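You operate a simulated robot arm through the tools that you are given. There is no shell and no other tool. Be economical: measure what you need, move in short steps, check, and stop when the job is done.

You are at the controls of a simulated robot arm. One attempt, no reset.

TASK
Put the clean filter from the top of the grey work table and the bush marked "H7" from the top of the grey work table in the orange tote.

Only the result counts: the job must be done as asked and must still hold three seconds after the hand-in. Knocking over, shifting, dropping, spilling or breaking anything else fails it.

THE ROBOT
A 6-joint arm with a two-finger parallel gripper, fixed in place. Base frame: the origin is at the foot of the arm, x ahead of it, y to its left, z up; the work surface is at about z = 78. Readings come in cm, degrees, newtons and seconds.
With the tool pointing down near the work surface it reaches from about 26 to 68 cm from the base axis. Its first joint turns from -66.0 to 66.0 degrees. Payload 2.9 kg.
Tool frame: the origin (TCP) lies between the finger pads and is the grasp point; the fingertips stand 3 cm ahead of it; z points along the fingers, y is the line along which they close. The gripper opens to 11 cm. The fingers are 2 cm wide and 1 cm thick; the gripper's body (4.8 by 11.2 cm) begins 5.5 cm behind the TCP.
Orientation is that of the tool frame in the base frame, as [roll, pitch, yaw] about the fixed x, y, z axes, in that order (R = Rz(yaw) Ry(pitch) Rx(roll)). With the fingers straight down and closing along the base's y, the tool's x points along the base's -x, its y along +y and its z along -z.

THE INTERFACE
- The arm moves only by the tool step_arm. Its arguments are lists of equal length, an entry for each row: "slide": the shift along the tool's x, y, z in cm, a list of three; "rotation": the turn, a rotation vector about the tool's x, y, z in degrees, a list of three; "gripper": the opening, from 0 (shut) to 1 (fully open). In form: {"slide": [[x, y, z], ...], "rotation": [[rx, ry, rz], ...], "gripper": [gripper, ...]}. A call has 1 to 20 rows; each row is the pose to reach, as a shift and turn from the pose commanded when the call began, along the tool's axes at that moment. Rows are played at 5 a second. More than 5 cm and 8.6 degrees between two rows, or a gripper value outside its range, and nothing of the call is played. Where a pose cannot be reached the arm comes as near as it can. A force on the tool above 40 N (or 10 N above the force at the start of the call, whichever is more), or a blocked arm, ends the call early, and 0.2 s more pass. Each finger travels about 10.8 cm/s and halts on what it meets, pressing with about 31 N; the grip force reading is that of the motor and also rises with nothing between the fingers. The clock runs only during rows and for 0.2 s after the last one: add rows that repeat a pose to give the fingers time. The reply holds the time, the measured pose of the TCP, the force on the tool along the base axes, the opening and the grip force, in the units named above and with some noise, and new pictures: "show" is both (left out), scene, wrist or none.
- Cameras (640 x 400 px; columns grow to the right, rows downward): "scene" is fixed at [8.77, 47.32, 135.8]; the picture's right is [-0.35, -0.94, 0.00], its down [-0.75, 0.28, -0.60] and it looks along [0.56, -0.21, -0.80] (base axes); focal length 214 px, centre (320, 200). "wrist" rides on the gripper at [7.2, 1.7, -10.3] in the tool frame; the picture's right is [-0.23, 0.97, 0.00], its down [-0.76, -0.18, -0.62] and it looks along [-0.61, -0.14, 0.78] (tool axes); focal length 222 px, centre (320, 200).
- probe_pixels(camera, pixels): there is no depth. For up to 12 entries [column, row, z] of the newest picture of that camera ("zoom" is the newest enlarged one), the place [x, y] in the base frame at which the ray of that pixel passes the height z, good to about 0.3 cm. It takes no simulated time.
- zoom(camera, box): a new picture of the part [left, top, right, bottom] of that camera's present view, enlarged. It takes no simulated time.
- close_job(): hands the job in; it is judged then, once.

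Work in short steps. Measure before you move; look again where a grasp or a placing could have gone wrong, and mend it. You have 60 turns and 170 pictures in all, those below and enlarged ones among them. Open the gripper and draw the arm clear of the work before you hand the job in, unless the task says otherwise; then end with one line.

The tools are called after "Emit:" as name(argument=value, ...) on one line, values as JSON. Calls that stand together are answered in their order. step_arm: Moves the arm, as the interface text tells. Its arguments: {"type":"object","properties":{"slide":{"type":"array","items":{"type":"array","items":{"type":"number"}}},"rotation":{"type":"array","items":{"type":"array","items":{"type":"number"}}},"gripper":{"type":"array","items":{"type":"number"}},"show":{"type":"string","enum":["both","scene","wrist","none"]}},"required":["slide","rotation","gripper"]} The other tools are called the same way: probe_pixels (camera, pixels) gives the place at which the rays of pixels pass given heights; zoom (camera, box) takes an enlarged picture of a part of a camera's view; close_job () hands the job in.

At the start:

```text
time_s: 0.0
ee_pos: [44.8, 13.15, 114.67]
tool_rot: [-180.0, -0.1, 180.0]
force: [-1.2, -0.3, 0.0]
opening: 10.99
finger_force: 0.0
```

scene: 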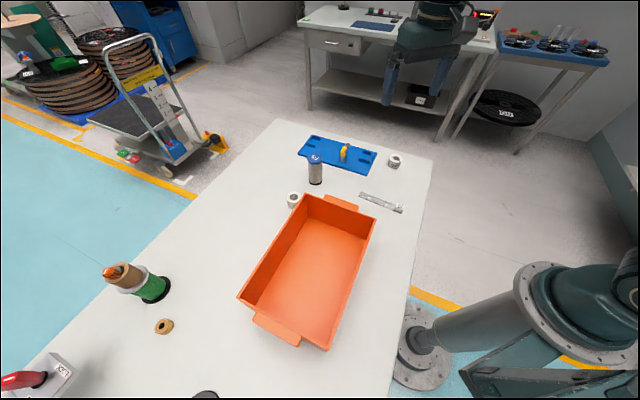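
wrist: 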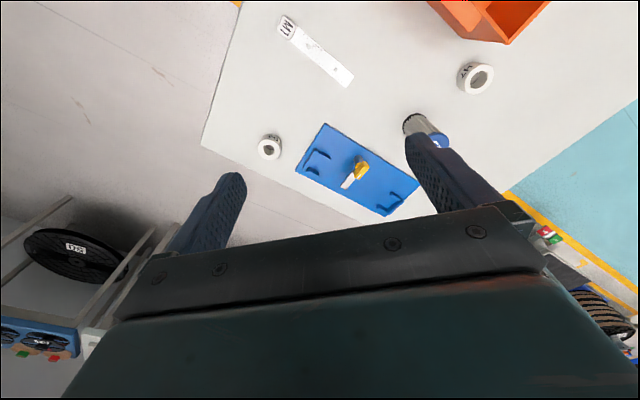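

The scene shows a filter near (315,170), bushes near (293,200), (394,161) and a tan one at (164,326). I zoom in to read the marks.

Emit:
zoom(camera="scene", box=[270, 120, 430, 220])

Emit:
zoom(camera="scene", box=[80, 240, 240, 340])

Emit:
zoom(camera="wrist", box=[380, 50, 540, 150])

Emit:
zoom(camera="wrist", box=[230, 110, 326, 170])

```text
4.00 times, centred on (350, 170) of scene
```

zoom: 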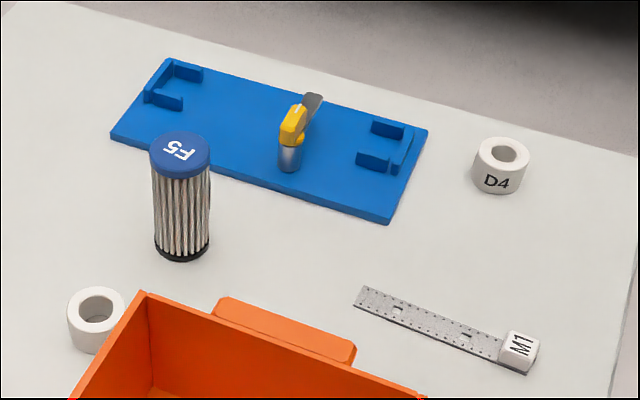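

```text
4.00 times, centred on (160, 290) of scene
```

zoom: 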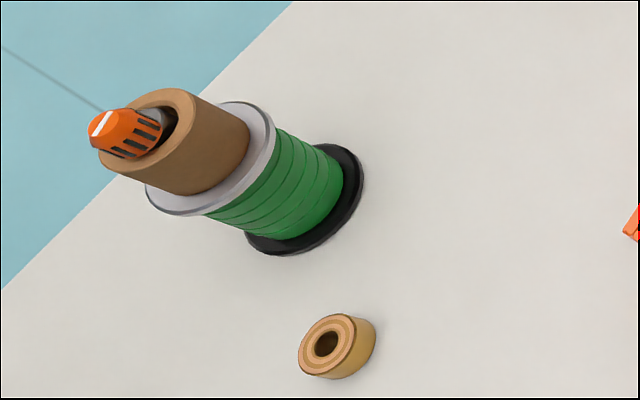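

```text
4.00 times, centred on (460, 100) of wrist
```

zoom: 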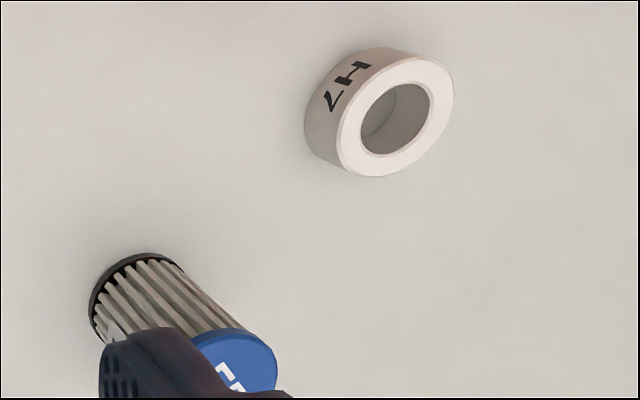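

```text
6.67 times, centred on (278, 140) of wrist
```

zoom: 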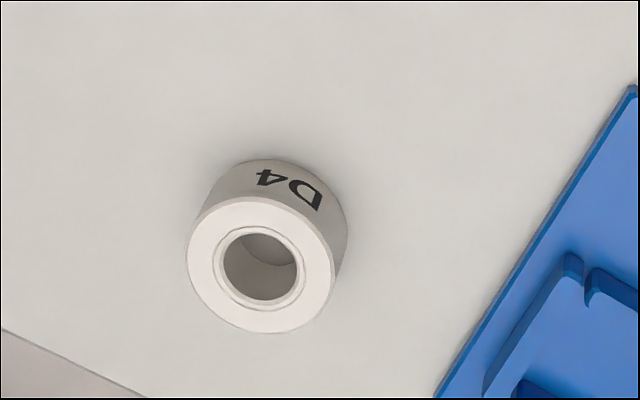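

H7 is the white bush by the tote's corner at (293,200). I check the dark thing at (205,395) and the left corner in case there is another filter, and measure the parts.

Emit:
zoom(camera="scene", box=[140, 300, 300, 400])

Emit:
zoom(camera="scene", box=[0, 300, 160, 400])

Emit:
probe_pixels(camera="scene", pixels=[[315, 182, 78], [315, 158, 78], [315, 158, 87], [294, 197, 81], [294, 204, 78], [306, 194, 88], [376, 218, 88], [328, 349, 88], [238, 296, 88], [394, 158, 81], [237, 298, 78], [328, 350, 78]])

Emit:
probe_pixels(camera="wrist", pixels=[[412, 124, 78], [481, 79, 81], [469, 76, 78], [439, 140, 87], [431, 2, 86], [508, 43, 86], [508, 43, 78]])

```text
4.00 times, centred on (220, 350) of scene
```

zoom: 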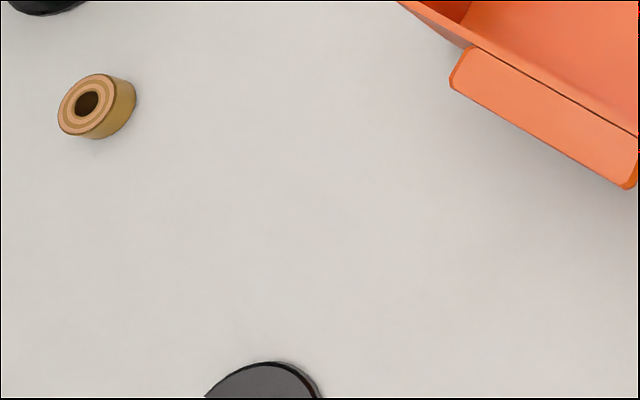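

```text
4.00 times, centred on (80, 350) of scene
```

zoom: 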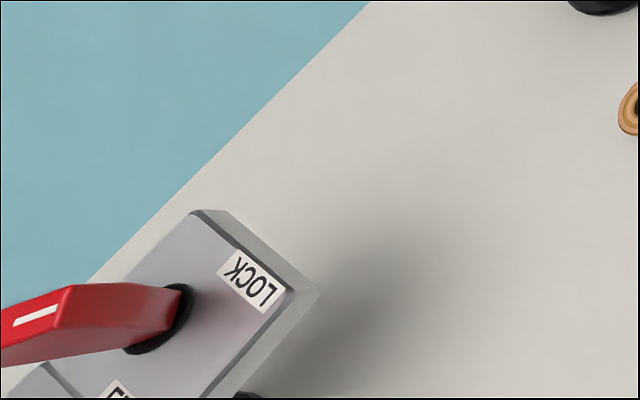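

```text
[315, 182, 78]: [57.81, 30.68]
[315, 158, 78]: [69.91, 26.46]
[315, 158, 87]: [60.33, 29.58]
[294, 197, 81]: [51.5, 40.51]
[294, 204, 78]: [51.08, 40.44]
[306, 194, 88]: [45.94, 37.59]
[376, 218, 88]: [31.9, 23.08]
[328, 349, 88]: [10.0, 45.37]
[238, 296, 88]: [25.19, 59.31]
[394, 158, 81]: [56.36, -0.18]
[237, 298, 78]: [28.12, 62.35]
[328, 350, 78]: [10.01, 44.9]
```

```text
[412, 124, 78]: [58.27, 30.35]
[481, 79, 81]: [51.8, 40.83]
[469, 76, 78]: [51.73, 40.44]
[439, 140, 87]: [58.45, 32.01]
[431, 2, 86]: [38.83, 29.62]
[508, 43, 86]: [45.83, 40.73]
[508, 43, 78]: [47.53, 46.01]
```

Both cameras agree: the filter is at about (58.1, 30.6), top z about 89, and H7 is at about (51.6, 40.5). No other filter is in view. I move above the filter with the tool turned about 28°.

Emit:
step_arm(slide=[[-2.2, 2.9, 1.9], [-4.4, 5.8, 3.9], [-6.6, 8.7, 5.8], [-8.9, 11.6, 7.8], [-11.1, 14.5, 9.7], [-13.3, 17.4, 11.7], [-13.3, 17.4, 11.7], [-13.3, 17.4, 11.7]], rotation=[[0, 0, -4.67], [0, 0, -9.33], [0, 0, -14], [0, 0, -18.67], [0, 0, -23.3], [0, 0, -28], [0, 0, -28], [0, 0, -28]], gripper=[1, 1, 1, 1, 1, 1, 1, 1])

```text
time_s: 1.8
ee_pos: [58.02, 30.5, 102.99]
tool_rot: [-179.9, 0.0, -151.9]
force: [-0.4, 0.0, 1.1]
opening: 10.99
finger_force: 0.0
```

scene: 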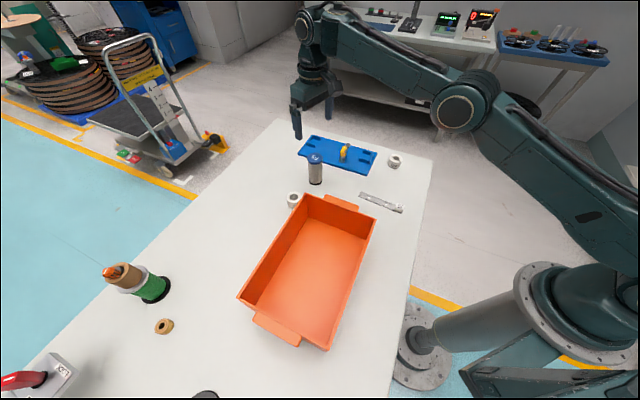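
wrist: 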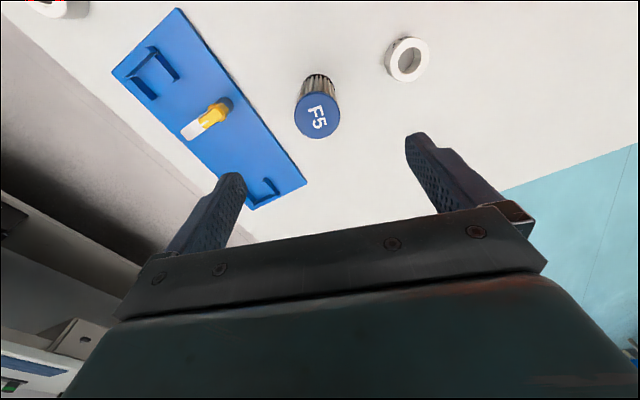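

I measure the filter top, lever and plate in the new wrist view to check that the fingers have clearance.

Emit:
probe_pixels(camera="wrist", pixels=[[317, 117, 89], [317, 117, 90], [296, 117, 89], [340, 117, 89], [222, 104, 80], [192, 130, 84], [192, 130, 86], [215, 113, 84], [264, 180, 80], [306, 183, 79], [407, 60, 81]])

Emit:
probe_pixels(camera="scene", pixels=[[343, 158, 79], [348, 144, 84], [348, 144, 86], [315, 158, 89], [315, 158, 90]])

```text
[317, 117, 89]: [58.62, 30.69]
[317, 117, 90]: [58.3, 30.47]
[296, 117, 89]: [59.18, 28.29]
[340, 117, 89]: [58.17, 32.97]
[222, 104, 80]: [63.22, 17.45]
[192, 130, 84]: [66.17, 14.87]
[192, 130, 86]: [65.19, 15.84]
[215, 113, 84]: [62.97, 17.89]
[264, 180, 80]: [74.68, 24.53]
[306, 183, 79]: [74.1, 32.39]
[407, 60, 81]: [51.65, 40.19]
```

```text
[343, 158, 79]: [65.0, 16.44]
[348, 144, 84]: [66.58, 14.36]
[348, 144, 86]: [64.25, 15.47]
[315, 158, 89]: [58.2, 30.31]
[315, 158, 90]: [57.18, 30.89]
```

The filter axis is at about (58.3, 30.5), top about 89.2, and the lever is 15 cm away. I descend 17 cm, then close.

Emit:
step_arm(slide=[[-0.2, 0, 4], [-0.2, 0, 8], [-0.2, 0, 12], [-0.2, 0, 15], [-0.2, 0, 17], [-0.2, 0, 17]], rotation=[[0, 0, 0], [0, 0, 0], [0, 0, 0], [0, 0, 0], [0, 0, 0], [0, 0, 0]], gripper=[1, 1, 1, 1, 1, 1])

```text
time_s: 3.2
ee_pos: [58.49, 30.56, 86.03]
tool_rot: [-180.0, 0.0, -152.0]
force: [-0.3, 0.1, -0.1]
opening: 11.02
finger_force: 0.0
```

scene: 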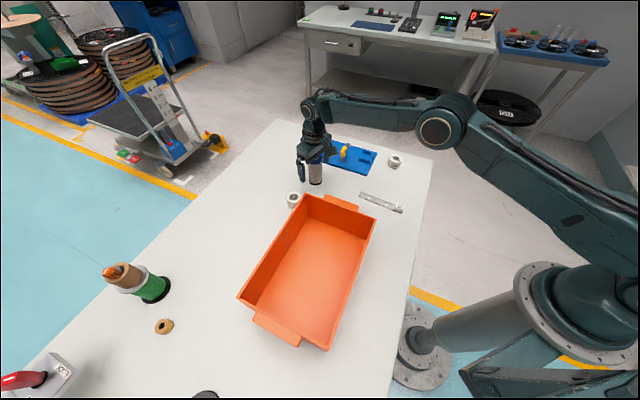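
wrist: 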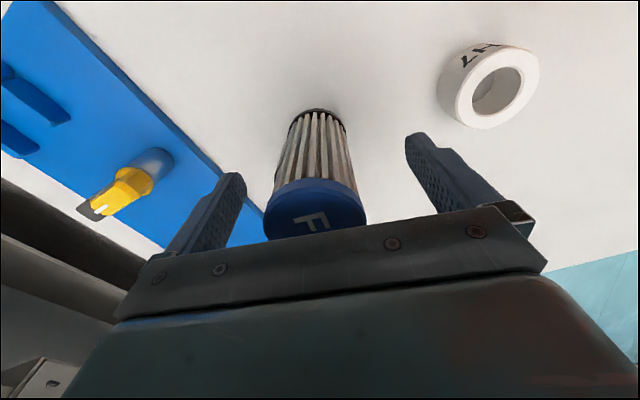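

The filter stands between the fingers, so I close.

Emit:
step_arm(slide=[[0, 0, 0], [0, 0, 0], [0, 0, 0], [0, 0, 0], [0, 0, 0]], rotation=[[0, 0, 0], [0, 0, 0], [0, 0, 0], [0, 0, 0], [0, 0, 0]], gripper=[0.7, 0.5, 0.3, 0.3, 0.3])

```text
time_s: 4.4
ee_pos: [58.42, 30.62, 86.0]
tool_rot: [179.9, 0.0, -151.9]
force: [-0.6, 1.4, 1.0]
opening: 4.87
finger_force: 31.1
```

scene: 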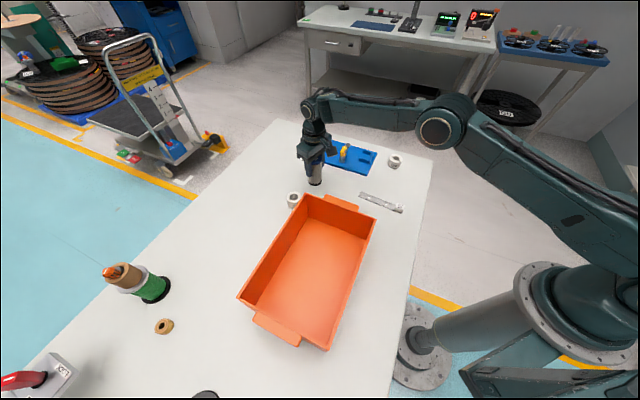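
wrist: 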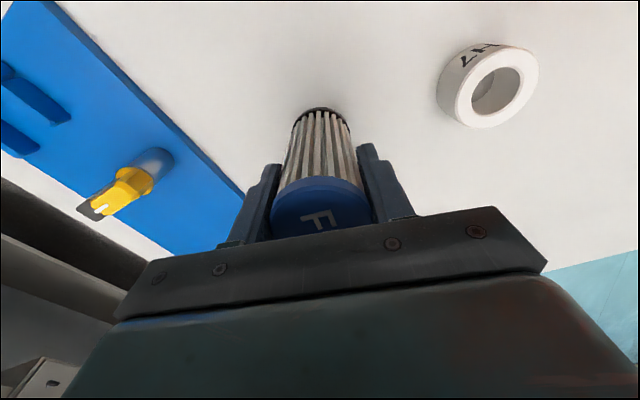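

The grip holds (4.87 cm, 31 N). I lift straight up and probe the tote's rim and floor corners.

Emit:
step_arm(slide=[[0, 0, -2], [0, 0, -6], [0, 0, -10], [0, 0, -14], [0, 0, -18], [0, 0, -18]], rotation=[[0, 0, 0], [0, 0, 0], [0, 0, 0], [0, 0, 0], [0, 0, 0], [0, 0, 0]], gripper=[0.3, 0.3, 0.3, 0.3, 0.3, 0.3])

Emit:
zoom(camera="scene", box=[220, 180, 412, 360])

```text
time_s: 5.8
ee_pos: [58.18, 30.53, 104.07]
tool_rot: [179.9, 0.1, -152.0]
force: [-0.7, 0.2, -0.5]
opening: 3.3
finger_force: 0.1
```

scene: 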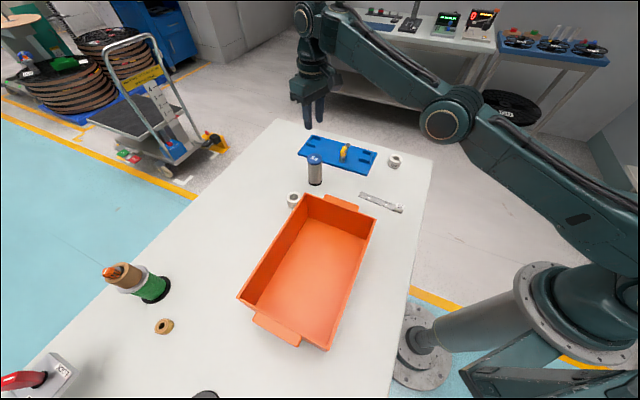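
wrist: 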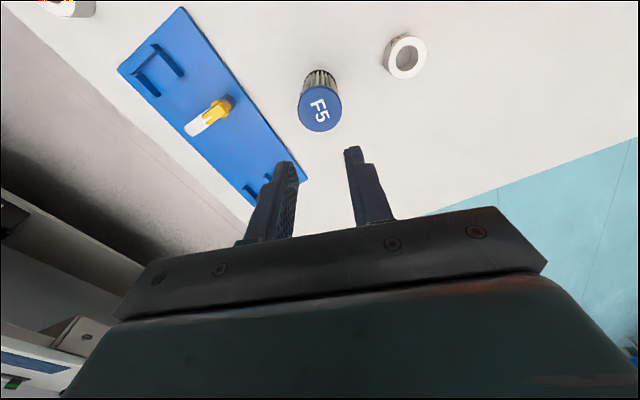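

```text
2.22 times, centred on (316, 270) of scene
```

zoom: 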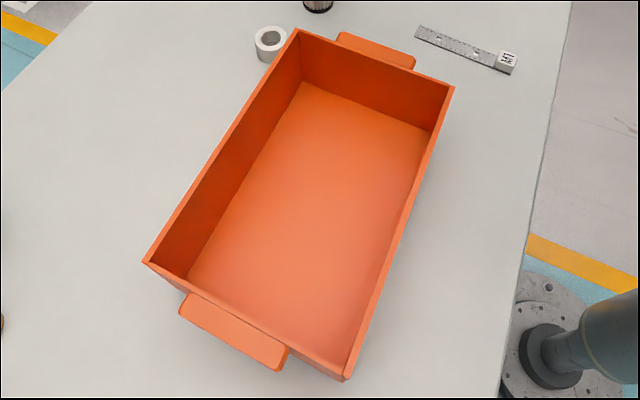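

The filter slipped out: the opening fell to 3.3 cm with no force, and it still stands at (320,113) in the wrist view. I zoom in to check it and refine its axis.

Emit:
zoom(camera="wrist", box=[272, 55, 368, 145])

Emit:
zoom(camera="scene", box=[291, 145, 339, 190])

```text
4.44 times, centred on (320, 100) of wrist
```

zoom: 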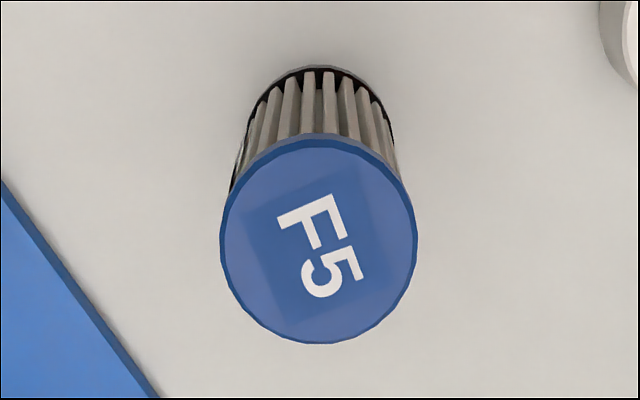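

```text
8.89 times, centred on (315, 168) of scene
```

zoom: 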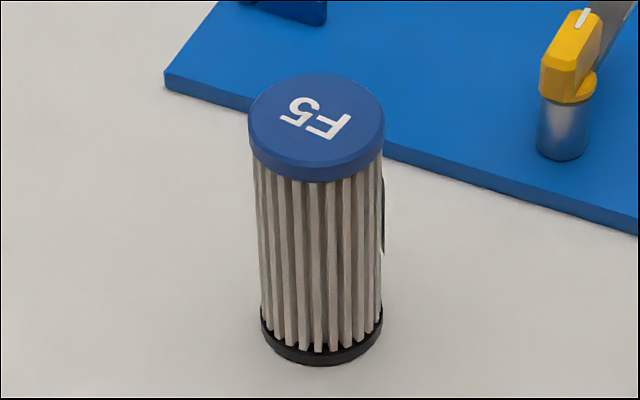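

I probe the cap edges in the enlarged wrist picture to refine its centre and diameter.

Emit:
zoom(camera="wrist", box=[272, 55, 368, 145])

Emit:
probe_pixels(camera="wrist", pixels=[[320, 86, 89.2], [320.5, 132, 89.2], [297.6, 111, 89.2], [342, 109, 89.2], [319, 70, 78], [307, 90, 87], [320, 109, 89.2]])

Emit:
probe_pixels(camera="scene", pixels=[[315.5, 185.8, 78], [322.9, 181.8, 78.5], [308.3, 181.8, 78.5], [315.6, 153.3, 89.2], [315.6, 162.7, 89.2], [307.2, 158, 89.2], [323, 158, 89.2], [315.6, 165.5, 87.5]])

```text
4.44 times, centred on (320, 100) of wrist
```

zoom: 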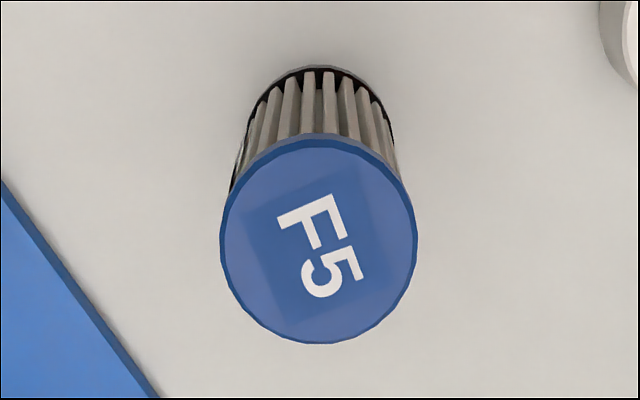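

```text
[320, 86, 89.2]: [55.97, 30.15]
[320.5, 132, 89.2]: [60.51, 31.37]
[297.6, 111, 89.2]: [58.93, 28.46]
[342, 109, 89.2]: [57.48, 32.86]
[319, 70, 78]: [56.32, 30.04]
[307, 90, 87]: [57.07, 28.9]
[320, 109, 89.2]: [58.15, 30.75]
```

```text
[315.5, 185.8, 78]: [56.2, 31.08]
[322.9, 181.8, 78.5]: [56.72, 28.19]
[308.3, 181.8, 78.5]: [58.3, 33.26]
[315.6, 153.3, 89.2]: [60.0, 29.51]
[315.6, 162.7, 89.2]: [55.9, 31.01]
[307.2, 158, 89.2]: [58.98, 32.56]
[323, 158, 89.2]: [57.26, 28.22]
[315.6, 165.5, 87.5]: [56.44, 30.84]
```

The axis is at (58.1, 30.5) and the cap is 4.7 cm wide, spanning about 87.5–89.2. Only the cap's edge was gripped, 1.5–3 cm behind the pad centre. I regrip with the TCP level with the cap (z about 88.3).

Emit:
step_arm(slide=[[0, 0, 0], [0, 0, 0], [0, 0, 4], [0, 0, 8], [0, 0, 12], [0, 0, 15], [0, 0, 15.8], [0, 0, 15.8], [0, 0, 15.8], [0, 0, 15.8], [0, 0, 15.8], [0, 0, 15.8]], rotation=[[0, 0, 0], [0, 0, 0], [0, 0, 0], [0, 0, 0], [0, 0, 0], [0, 0, 0], [0, 0, 0], [0, 0, 0], [0, 0, 0], [0, 0, 0], [0, 0, 0], [0, 0, 0]], gripper=[0.8, 0.8, 0.8, 0.8, 0.8, 0.8, 0.8, 0.5, 0.2, 0, 0, 0])

Emit:
step_arm(slide=[[0, 0, -0.3], [0, 0, -0.6], [0, 0, -0.9], [0, 0, -1.2], [0, 0, -1.5]], rotation=[[0, 0, 0], [0, 0, 0], [0, 0, 0], [0, 0, 0], [0, 0, 0]], gripper=[0, 0, 0, 0, 0])

```text
time_s: 8.4
ee_pos: [58.28, 30.54, 88.12]
tool_rot: [180.0, 0.0, -152.1]
force: [-0.8, 0.0, -0.1]
opening: 4.88
finger_force: 31.0
```

scene: 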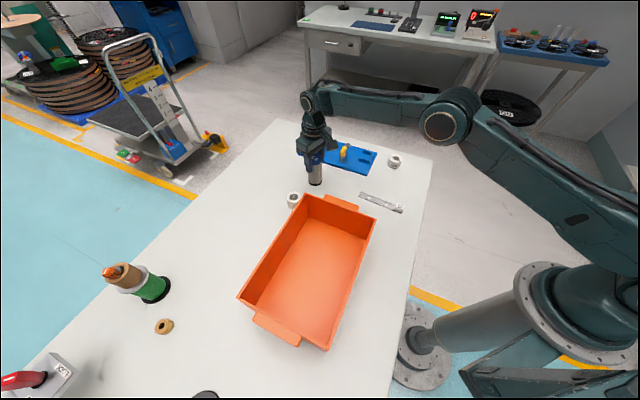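
wrist: 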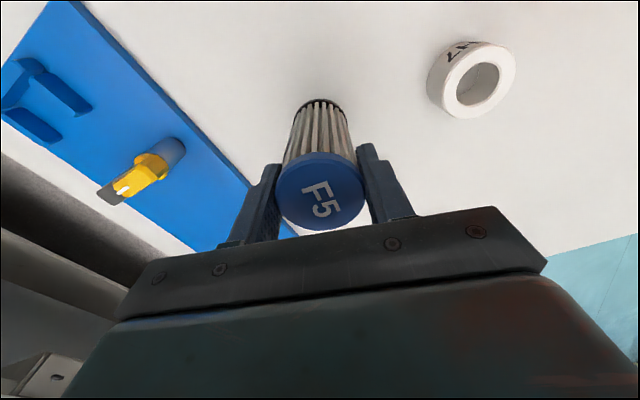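

```text
time_s: 9.6
ee_pos: [58.4, 30.61, 89.61]
tool_rot: [-180.0, -0.1, -152.0]
force: [0.6, 0.2, -0.9]
opening: 4.84
finger_force: 31.4
```

scene: 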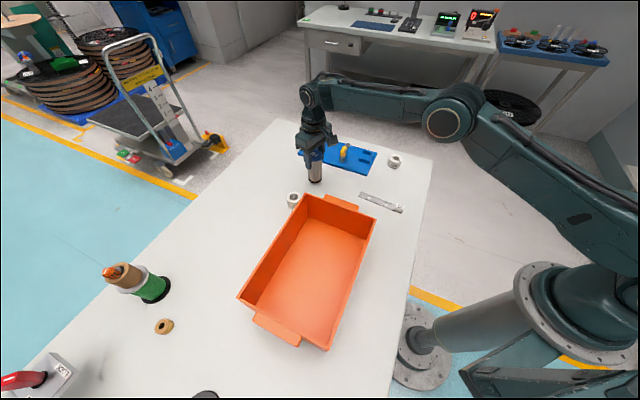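
wrist: 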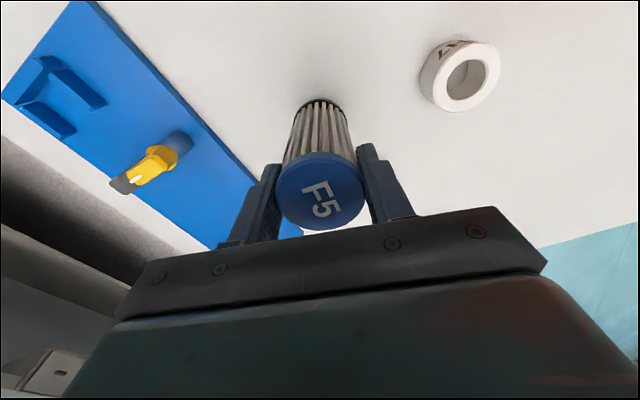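

The cap keeps its place in the wrist view (320,190) while the table recedes, so it is held now. I lift gently to about z 104.

Emit:
step_arm(slide=[[0, 0, -0.8], [0, 0, -2], [0, 0, -3.5], [0, 0, -5], [0, 0, -6.5], [0, 0, -8], [0, 0, -9.5], [0, 0, -11], [0, 0, -12.5], [0, 0, -13.5], [0, 0, -14.2], [0, 0, -14.5]], rotation=[[0, 0, 0], [0, 0, 0], [0, 0, 0], [0, 0, 0], [0, 0, 0], [0, 0, 0], [0, 0, 0], [0, 0, 0], [0, 0, 0], [0, 0, 0], [0, 0, 0], [0, 0, 0]], gripper=[0, 0, 0, 0, 0, 0, 0, 0, 0, 0, 0, 0])

Emit:
zoom(camera="scene", box=[220, 180, 412, 360])

Emit:
probe_pixels(camera="zoom", pixels=[[304, 83, 78.5], [430, 130, 78.5], [188, 277, 78.5], [297, 30, 86], [452, 87, 86], [345, 378, 86], [145, 262, 86], [297, 30, 88], [452, 87, 88]])

```text
time_s: 12.2
ee_pos: [58.19, 30.62, 104.13]
tool_rot: [180.0, 0.0, -152.0]
force: [0.1, -0.8, -0.8]
opening: 4.83
finger_force: 31.5
```

scene: 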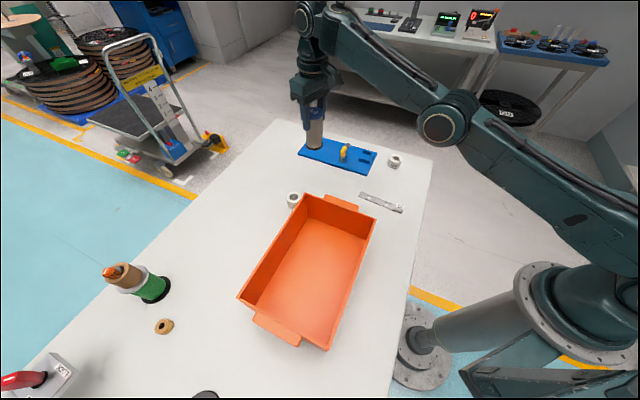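
wrist: 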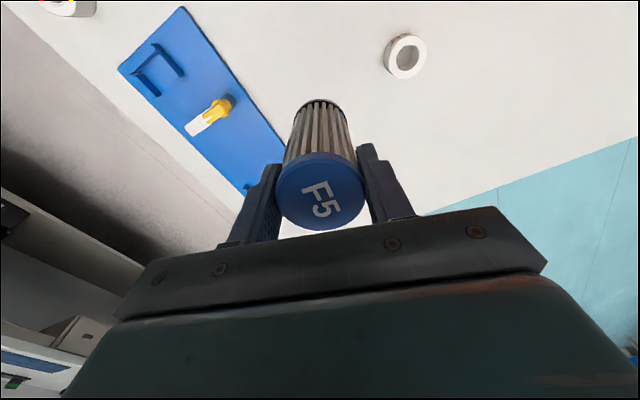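

```text
2.22 times, centred on (316, 270) of scene
```

zoom: 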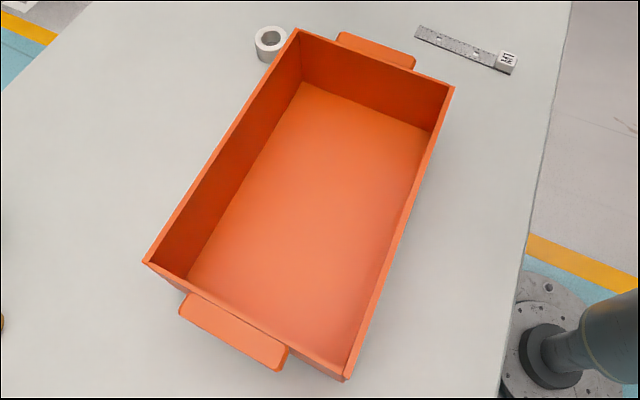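

```text
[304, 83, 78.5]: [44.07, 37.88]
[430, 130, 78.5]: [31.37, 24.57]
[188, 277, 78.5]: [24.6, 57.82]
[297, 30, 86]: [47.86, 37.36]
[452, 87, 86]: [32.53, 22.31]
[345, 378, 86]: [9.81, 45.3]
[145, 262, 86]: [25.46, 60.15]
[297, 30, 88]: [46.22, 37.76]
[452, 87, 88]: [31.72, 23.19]
```

Held firmly (4.83 cm, 31 N). The tote floor runs between (44,38), (31,25), (25,58) and about (12,44), so its centre is about (28, 41). I carry the filter there at this height.

Emit:
step_arm(slide=[[0.7, 0.7, 0], [2.2, 2.35, 0], [3.9, 4.2, 0], [5.6, 6.1, 0], [7.4, 8, 0], [9.2, 10, 0], [11, 11.9, 0], [12.8, 13.8, 0], [14.6, 15.8, 0], [16.4, 17.7, 0], [18.2, 19.6, 0], [19.8, 21.4, 0], [21, 22.7, 0], [21.7, 23.5, 0], [21.7, 23.5, 0], [21.7, 23.5, 0]], rotation=[[0, 0, -0.5], [0, 0, -1.5], [0, 0, -3], [0, 0, -4], [0, 0, -5], [0, 0, -6], [0, 0, -7.5], [0, 0, -9], [0, 0, -10.5], [0, 0, -12], [0, 0, -13.5], [0, 0, -15], [0, 0, -15.5], [0, 0, -16], [0, 0, -16], [0, 0, -16]], gripper=[0, 0, 0, 0, 0, 0, 0, 0, 0, 0, 0, 0, 0, 0, 0, 0])

```text
time_s: 15.6
ee_pos: [28.04, 41.15, 104.15]
tool_rot: [-179.9, -0.1, -136.1]
force: [0.4, -0.3, -0.8]
opening: 4.85
finger_force: 31.2
out of reach, approached as far as the arm can: row 1
```

scene: 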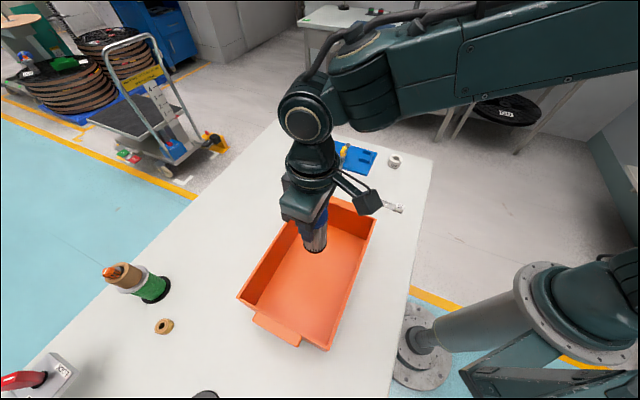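
wrist: 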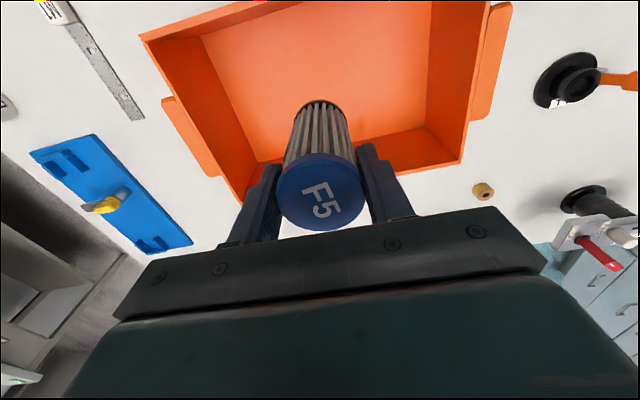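

The filter hangs over the middle of the tote. I lower it to just above the floor.

Emit:
step_arm(slide=[[0, 0, 1], [0, 0, 3], [0, 0, 5], [0, 0, 7], [0, 0, 9], [0, 0, 11], [0, 0, 12.5], [0, 0, 13.5], [0, 0, 14], [0, 0, 14.4], [0, 0, 14.4]], rotation=[[0, 0, 0], [0, 0, 0], [0, 0, 0], [0, 0, 0], [0, 0, 0], [0, 0, 0], [0, 0, 0], [0, 0, 0], [0, 0, 0], [0, 0, 0], [0, 0, 0]], gripper=[0, 0, 0, 0, 0, 0, 0, 0, 0, 0, 0])

Emit:
step_arm(slide=[[0, 0, 0.15], [0, 0, 0.3], [0, 0, 0.45], [0, 0, 0.6]], rotation=[[0, 0, 0], [0, 0, 0], [0, 0, 0], [0, 0, 0]], gripper=[0, 0, 0, 0])

```text
time_s: 18.0
ee_pos: [28.02, 41.18, 89.76]
tool_rot: [-180.0, 0.1, -136.1]
force: [-0.2, -0.1, -1.4]
opening: 4.86
finger_force: 31.1
```

scene: 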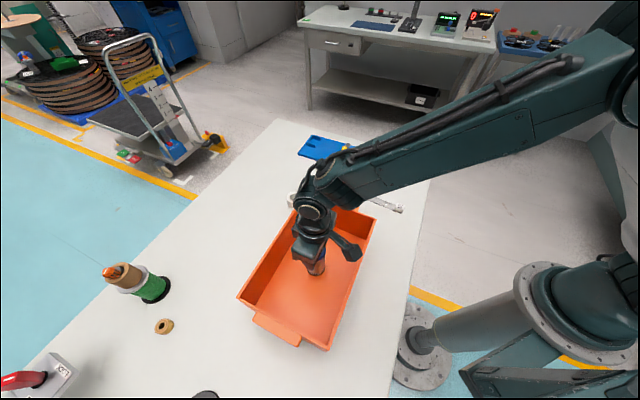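
wrist: 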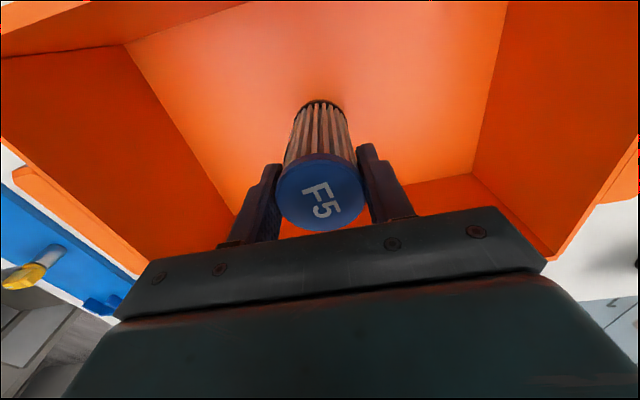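

```text
time_s: 19.0
ee_pos: [28.06, 41.16, 89.12]
tool_rot: [180.0, 0.1, -136.0]
force: [0.3, -0.7, -0.2]
opening: 4.88
finger_force: 31.6
```

scene: 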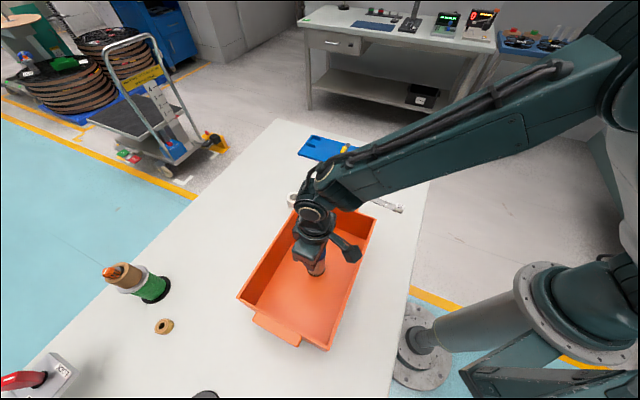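
wrist: 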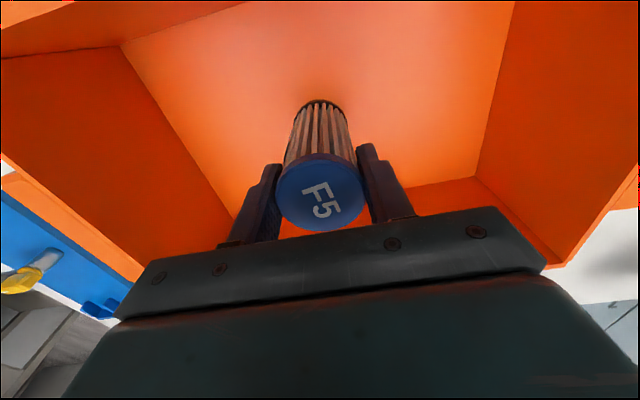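

There is no contact yet (z 89.1). I go down in small steps until the force rises.

Emit:
step_arm(slide=[[0, 0, 0.15], [0, 0, 0.3], [0, 0, 0.4]], rotation=[[0, 0, 0], [0, 0, 0], [0, 0, 0]], gripper=[0, 0, 0], show="wrist")

```text
time_s: 19.8
ee_pos: [28.17, 41.18, 88.73]
tool_rot: [179.9, -0.1, -136.0]
force: [0.5, 0.8, -0.3]
opening: 4.87
finger_force: 31.0
```

wrist: 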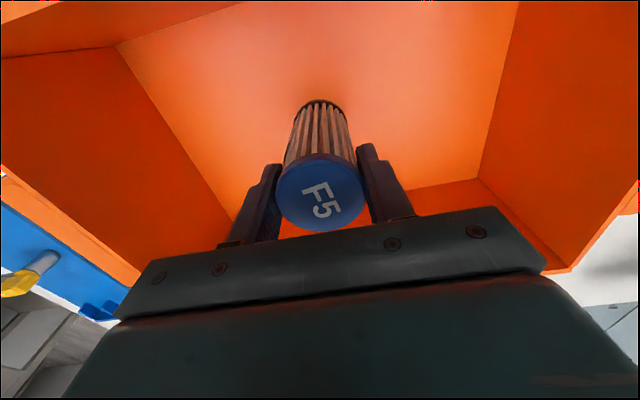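

The bottom is about 0.6 cm above table level, so the floor is within millimetres. I lower 0.25 more and open slowly.

Emit:
step_arm(slide=[[0, 0, 0.12], [0, 0, 0.25], [0, 0, 0.25], [0, 0, 0.25], [0, 0, 0.25], [0, 0, 0.25]], rotation=[[0, 0, 0], [0, 0, 0], [0, 0, 0], [0, 0, 0], [0, 0, 0], [0, 0, 0]], gripper=[0, 0, 0.46, 0.55, 0.65, 0.75])

```text
time_s: 21.2
ee_pos: [28.13, 41.14, 88.58]
tool_rot: [180.0, 0.0, -136.0]
force: [-1.5, -0.4, -0.3]
opening: 8.28
finger_force: 0.0
```

scene: 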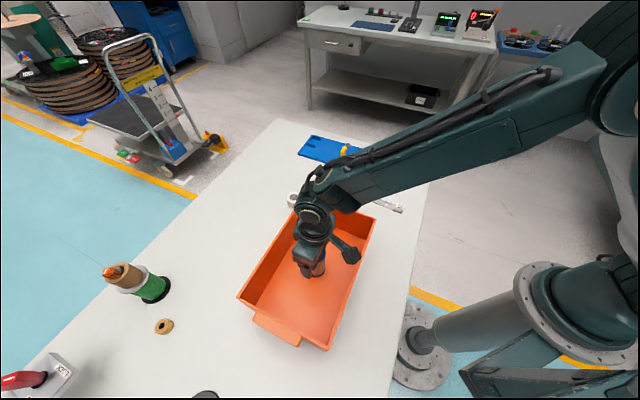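
wrist: 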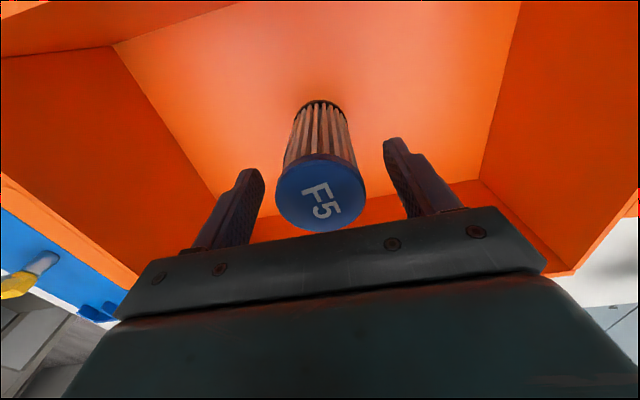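

The filter stands free in the tote. I rise 16 cm and then move over the H7 bush at about (51.6, 40.4).

Emit:
step_arm(slide=[[0, 0, -2], [0, 0, -5], [0, 0, -9], [0, 0, -13], [0, 0, -16], [-3, -3.1, -16], [-6, -6.2, -16], [-9, -9.3, -16], [-12, -12.4, -16], [-14.5, -15, -16], [-16.4, -16.9, -16], [-16.4, -16.9, -16], [-16.4, -16.9, -16]], rotation=[[0, 0, 0], [0, 0, 0], [0, 0, 0], [0, 0, 0], [0, 0, 0], [0, 0, 0], [0, 0, 0], [0, 0, 0], [0, 0, 0], [0, 0, 0], [0, 0, 0], [0, 0, 0], [0, 0, 0]], gripper=[0.75, 0.75, 0.75, 0.75, 0.75, 0.75, 0.75, 0.75, 0.75, 0.75, 0.75, 0.75, 0.75])

```text
time_s: 24.0
ee_pos: [51.75, 40.26, 104.37]
tool_rot: [-180.0, 0.1, -136.0]
force: [-0.3, 0.1, 0.5]
opening: 8.25
finger_force: 0.1
```

scene: 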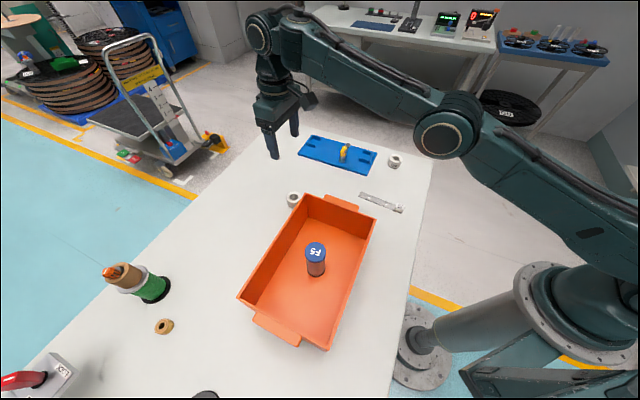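
wrist: 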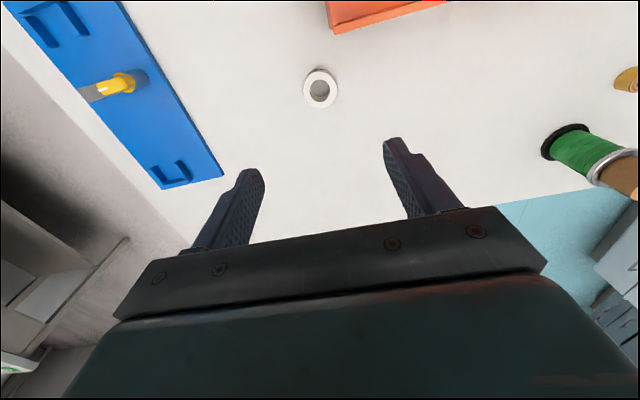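

The filter stands upright in the tote and the bush is at (320,88) in the wrist view. I measure the bush and the tote's edge.

Emit:
zoom(camera="wrist", box=[280, 0, 408, 120])

Emit:
zoom(camera="scene", box=[274, 180, 322, 220])

Emit:
probe_pixels(camera="wrist", pixels=[[320, 87, 81], [303, 88, 81], [338, 87, 81], [320, 69, 80], [320, 106, 81], [333, 33, 78], [446, 4, 78], [333, 33, 87]])

```text
3.33 times, centred on (344, 60) of wrist
```

zoom: 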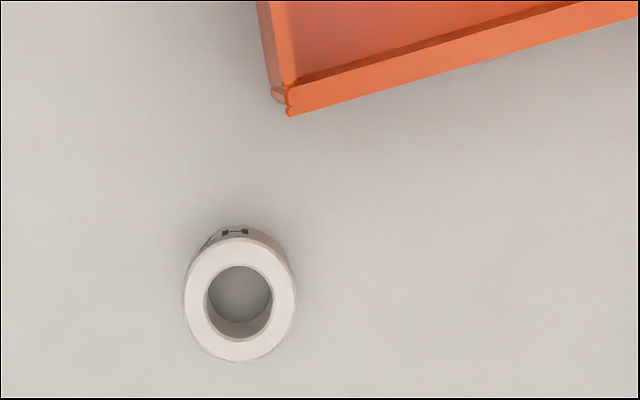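

```text
10.00 times, centred on (298, 200) of scene
```

zoom: 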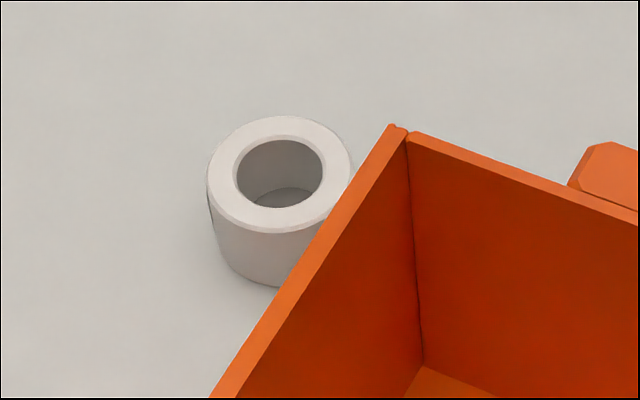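

```text
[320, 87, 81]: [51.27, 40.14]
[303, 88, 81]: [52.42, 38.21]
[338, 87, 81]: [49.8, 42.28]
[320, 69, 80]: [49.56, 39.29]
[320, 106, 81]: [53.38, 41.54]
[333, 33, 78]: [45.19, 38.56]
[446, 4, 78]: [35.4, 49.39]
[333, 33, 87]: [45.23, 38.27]
```

The bush is about 4.6 cm wide, centred at about (51.55, 40.4), top about 81. The tote's rim plane is 6 cm off. I descend to z about 87 first and check the camera bracket's clearance over the rim.

Emit:
step_arm(slide=[[0.05, 0.2, 4], [0.05, 0.2, 8], [0.05, 0.2, 12], [0.05, 0.2, 15], [0.05, 0.2, 17.4], [0.05, 0.2, 17.4]], rotation=[[0, 0, 0], [0, 0, 0], [0, 0, 0], [0, 0, 0], [0, 0, 0], [0, 0, 0]], gripper=[0.75, 0.75, 0.75, 0.75, 0.75, 0.75])

Emit:
zoom(camera="scene", box=[240, 130, 368, 230])

```text
time_s: 25.4
ee_pos: [51.44, 40.7, 87.13]
tool_rot: [-180.0, 0.0, -135.9]
force: [0.3, -0.1, 0.6]
opening: 8.28
finger_force: 0.0
```

scene: 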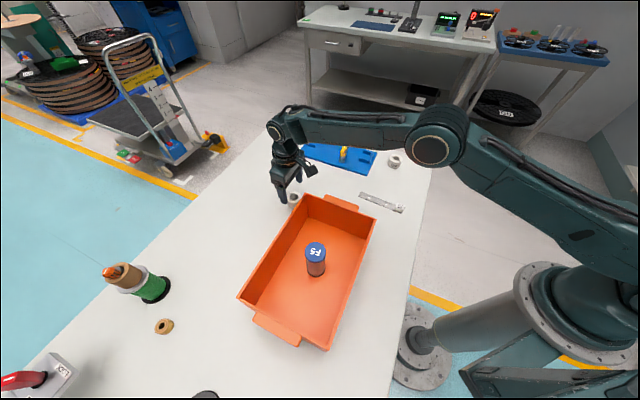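
wrist: 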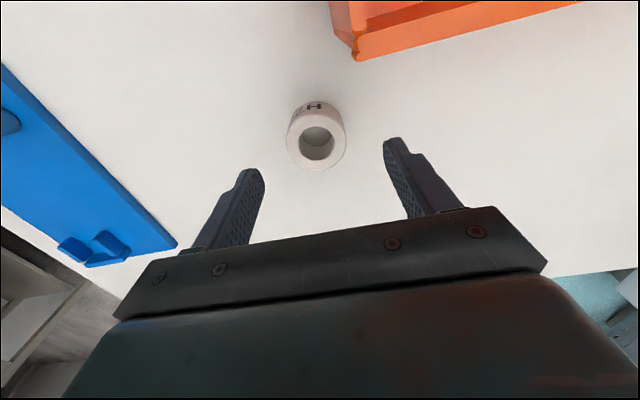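

```text
4.00 times, centred on (304, 180) of scene
```

zoom: 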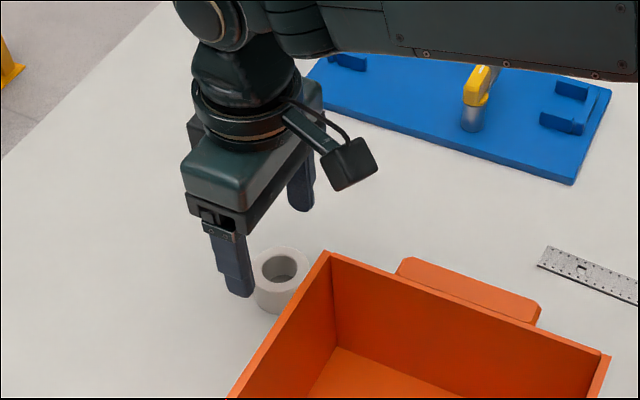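

The camera bracket is well clear. I recheck the bush's position from here.

Emit:
probe_pixels(camera="wrist", pixels=[[317, 142, 81], [288, 140, 81], [346, 138, 81], [317, 118, 81], [317, 169, 81], [357, 55, 87]])

Emit:
zoom(camera="wrist", box=[269, 90, 365, 180])

```text
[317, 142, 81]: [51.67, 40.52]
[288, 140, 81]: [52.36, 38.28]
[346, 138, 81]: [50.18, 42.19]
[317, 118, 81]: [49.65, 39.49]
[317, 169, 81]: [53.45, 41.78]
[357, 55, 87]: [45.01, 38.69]
```

```text
4.44 times, centred on (317, 135) of wrist
```

zoom: 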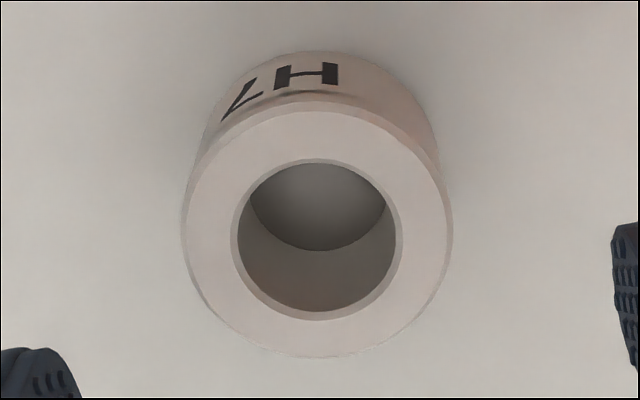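

H7 confirmed, centred at (51.67, 40.5), so I shift -0.3 along tool y, descend 5.5 to z about 81.6, and close.

Emit:
step_arm(slide=[[0, -0.3, 1.5], [0, -0.3, 3], [0, -0.3, 4.5], [0, -0.3, 5.5], [0, -0.3, 5.5], [0, -0.3, 5.5], [0, -0.3, 5.5], [0, -0.3, 5.5], [0, -0.3, 5.5]], rotation=[[0, 0, 0], [0, 0, 0], [0, 0, 0], [0, 0, 0], [0, 0, 0], [0, 0, 0], [0, 0, 0], [0, 0, 0], [0, 0, 0]], gripper=[0.75, 0.75, 0.75, 0.75, 0.75, 0.5, 0.2, 0, 0])

Emit:
step_arm(slide=[[0, 0, -0.3], [0, 0, -0.6], [0, 0, -1], [0, 0, -1.5], [0, 0, -2]], rotation=[[0, 0, 0], [0, 0, 0], [0, 0, 0], [0, 0, 0], [0, 0, 0]], gripper=[0, 0, 0, 0, 0])

```text
time_s: 27.4
ee_pos: [51.64, 40.34, 81.45]
tool_rot: [-179.9, -0.1, -136.1]
force: [-0.6, 0.4, 0.2]
opening: 4.58
finger_force: 31.4
```

scene: 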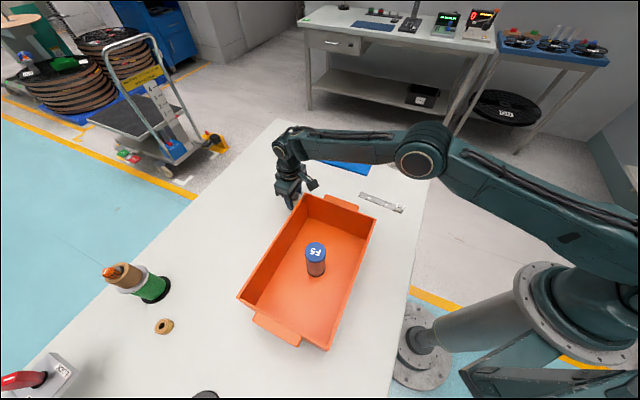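
wrist: 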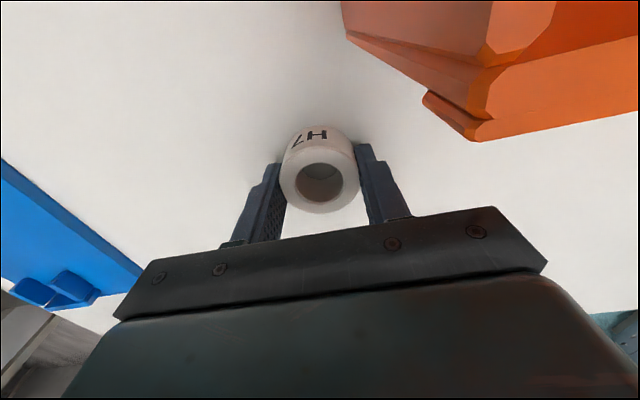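

```text
time_s: 28.6
ee_pos: [51.73, 40.38, 83.74]
tool_rot: [-180.0, 0.0, -135.9]
force: [-0.8, -0.6, -0.7]
opening: 4.59
finger_force: 31.2
```

scene: 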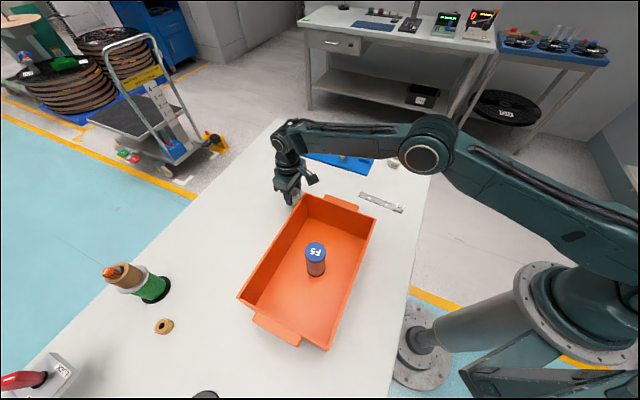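
wrist: 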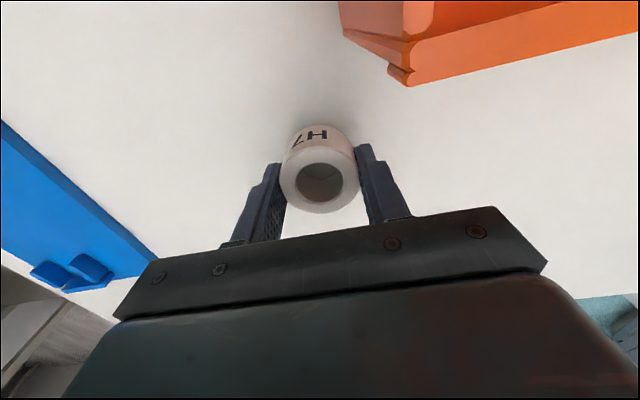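

The bush is held (4.59 cm, 31 N). I lift to about z 101, clear of the filter top at 90, and carry it over the tote's far corner at about (36.9, 39.2), so the gripper body clears both the filter and the walls.

Emit:
step_arm(slide=[[0, 0, -1], [0, 0, -3], [0, 0, -5.5], [0, 0, -8], [0, 0, -10.5], [0, 0, -13], [0, 0, -15.5], [0, 0, -17], [0, 0, -17.4], [1.5, 1.3, -17.4], [3.5, 2.9, -17.4], [5.5, 4.6, -17.4], [7.5, 6.3, -17.4], [9.5, 7.9, -17.4], [10.8, 9, -17.4], [11.4, 9.5, -17.4], [11.4, 9.5, -17.4]], rotation=[[0, 0, 0], [0, 0, 0], [0, 0, 0], [0, 0, 0], [0, 0, 0], [0, 0, 0], [0, 0, 0], [0, 0, 0], [0, 0, 0], [0, 0, 0], [0, 0, 0], [0, 0, 0], [0, 0, 0], [0, 0, 0], [0, 0, 0], [0, 0, 0], [0, 0, 0]], gripper=[0, 0, 0, 0, 0, 0, 0, 0, 0, 0, 0, 0, 0, 0, 0, 0, 0])

Emit:
zoom(camera="scene", box=[230, 120, 390, 360])

```text
time_s: 32.2
ee_pos: [36.96, 39.16, 101.06]
tool_rot: [-180.0, 0.0, -136.0]
force: [-0.3, 0.4, -0.2]
opening: 4.59
finger_force: 30.8
```

scene: 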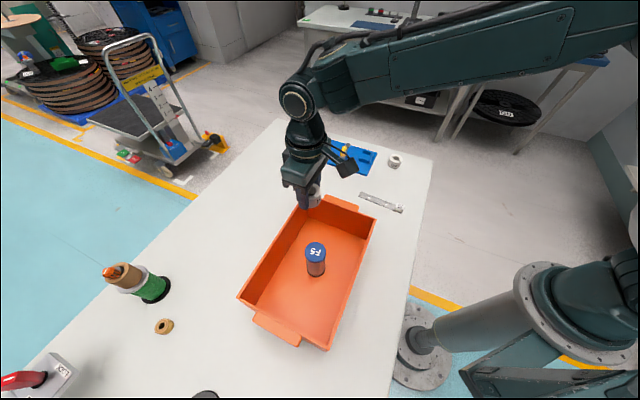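
wrist: 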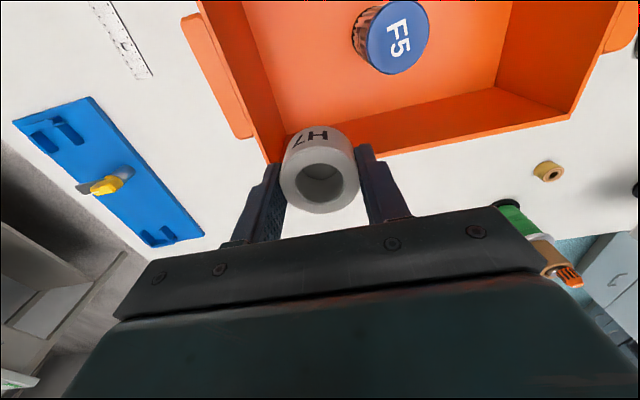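

```text
1.67 times, centred on (310, 240) of scene
```

zoom: 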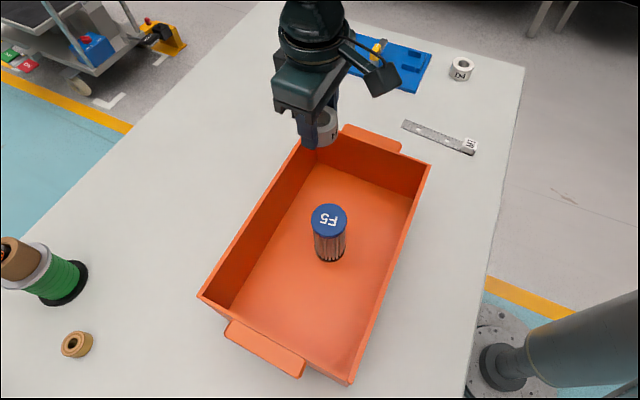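

I probe the filter cap and the tote's walls in this wrist view to confirm the clearances.

Emit:
probe_pixels(camera="wrist", pixels=[[397, 36, 89.7], [365, 36, 89.7], [271, 163, 87.5], [570, 118, 87.5], [400, 152, 87.5], [197, 2, 87.5], [285, 128, 78.6], [497, 88, 78.6]])

```text
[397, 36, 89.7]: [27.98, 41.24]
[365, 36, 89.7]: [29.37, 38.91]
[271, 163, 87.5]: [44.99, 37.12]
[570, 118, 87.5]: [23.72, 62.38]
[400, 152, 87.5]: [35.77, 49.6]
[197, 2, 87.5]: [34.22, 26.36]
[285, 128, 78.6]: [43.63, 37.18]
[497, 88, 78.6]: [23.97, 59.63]
```

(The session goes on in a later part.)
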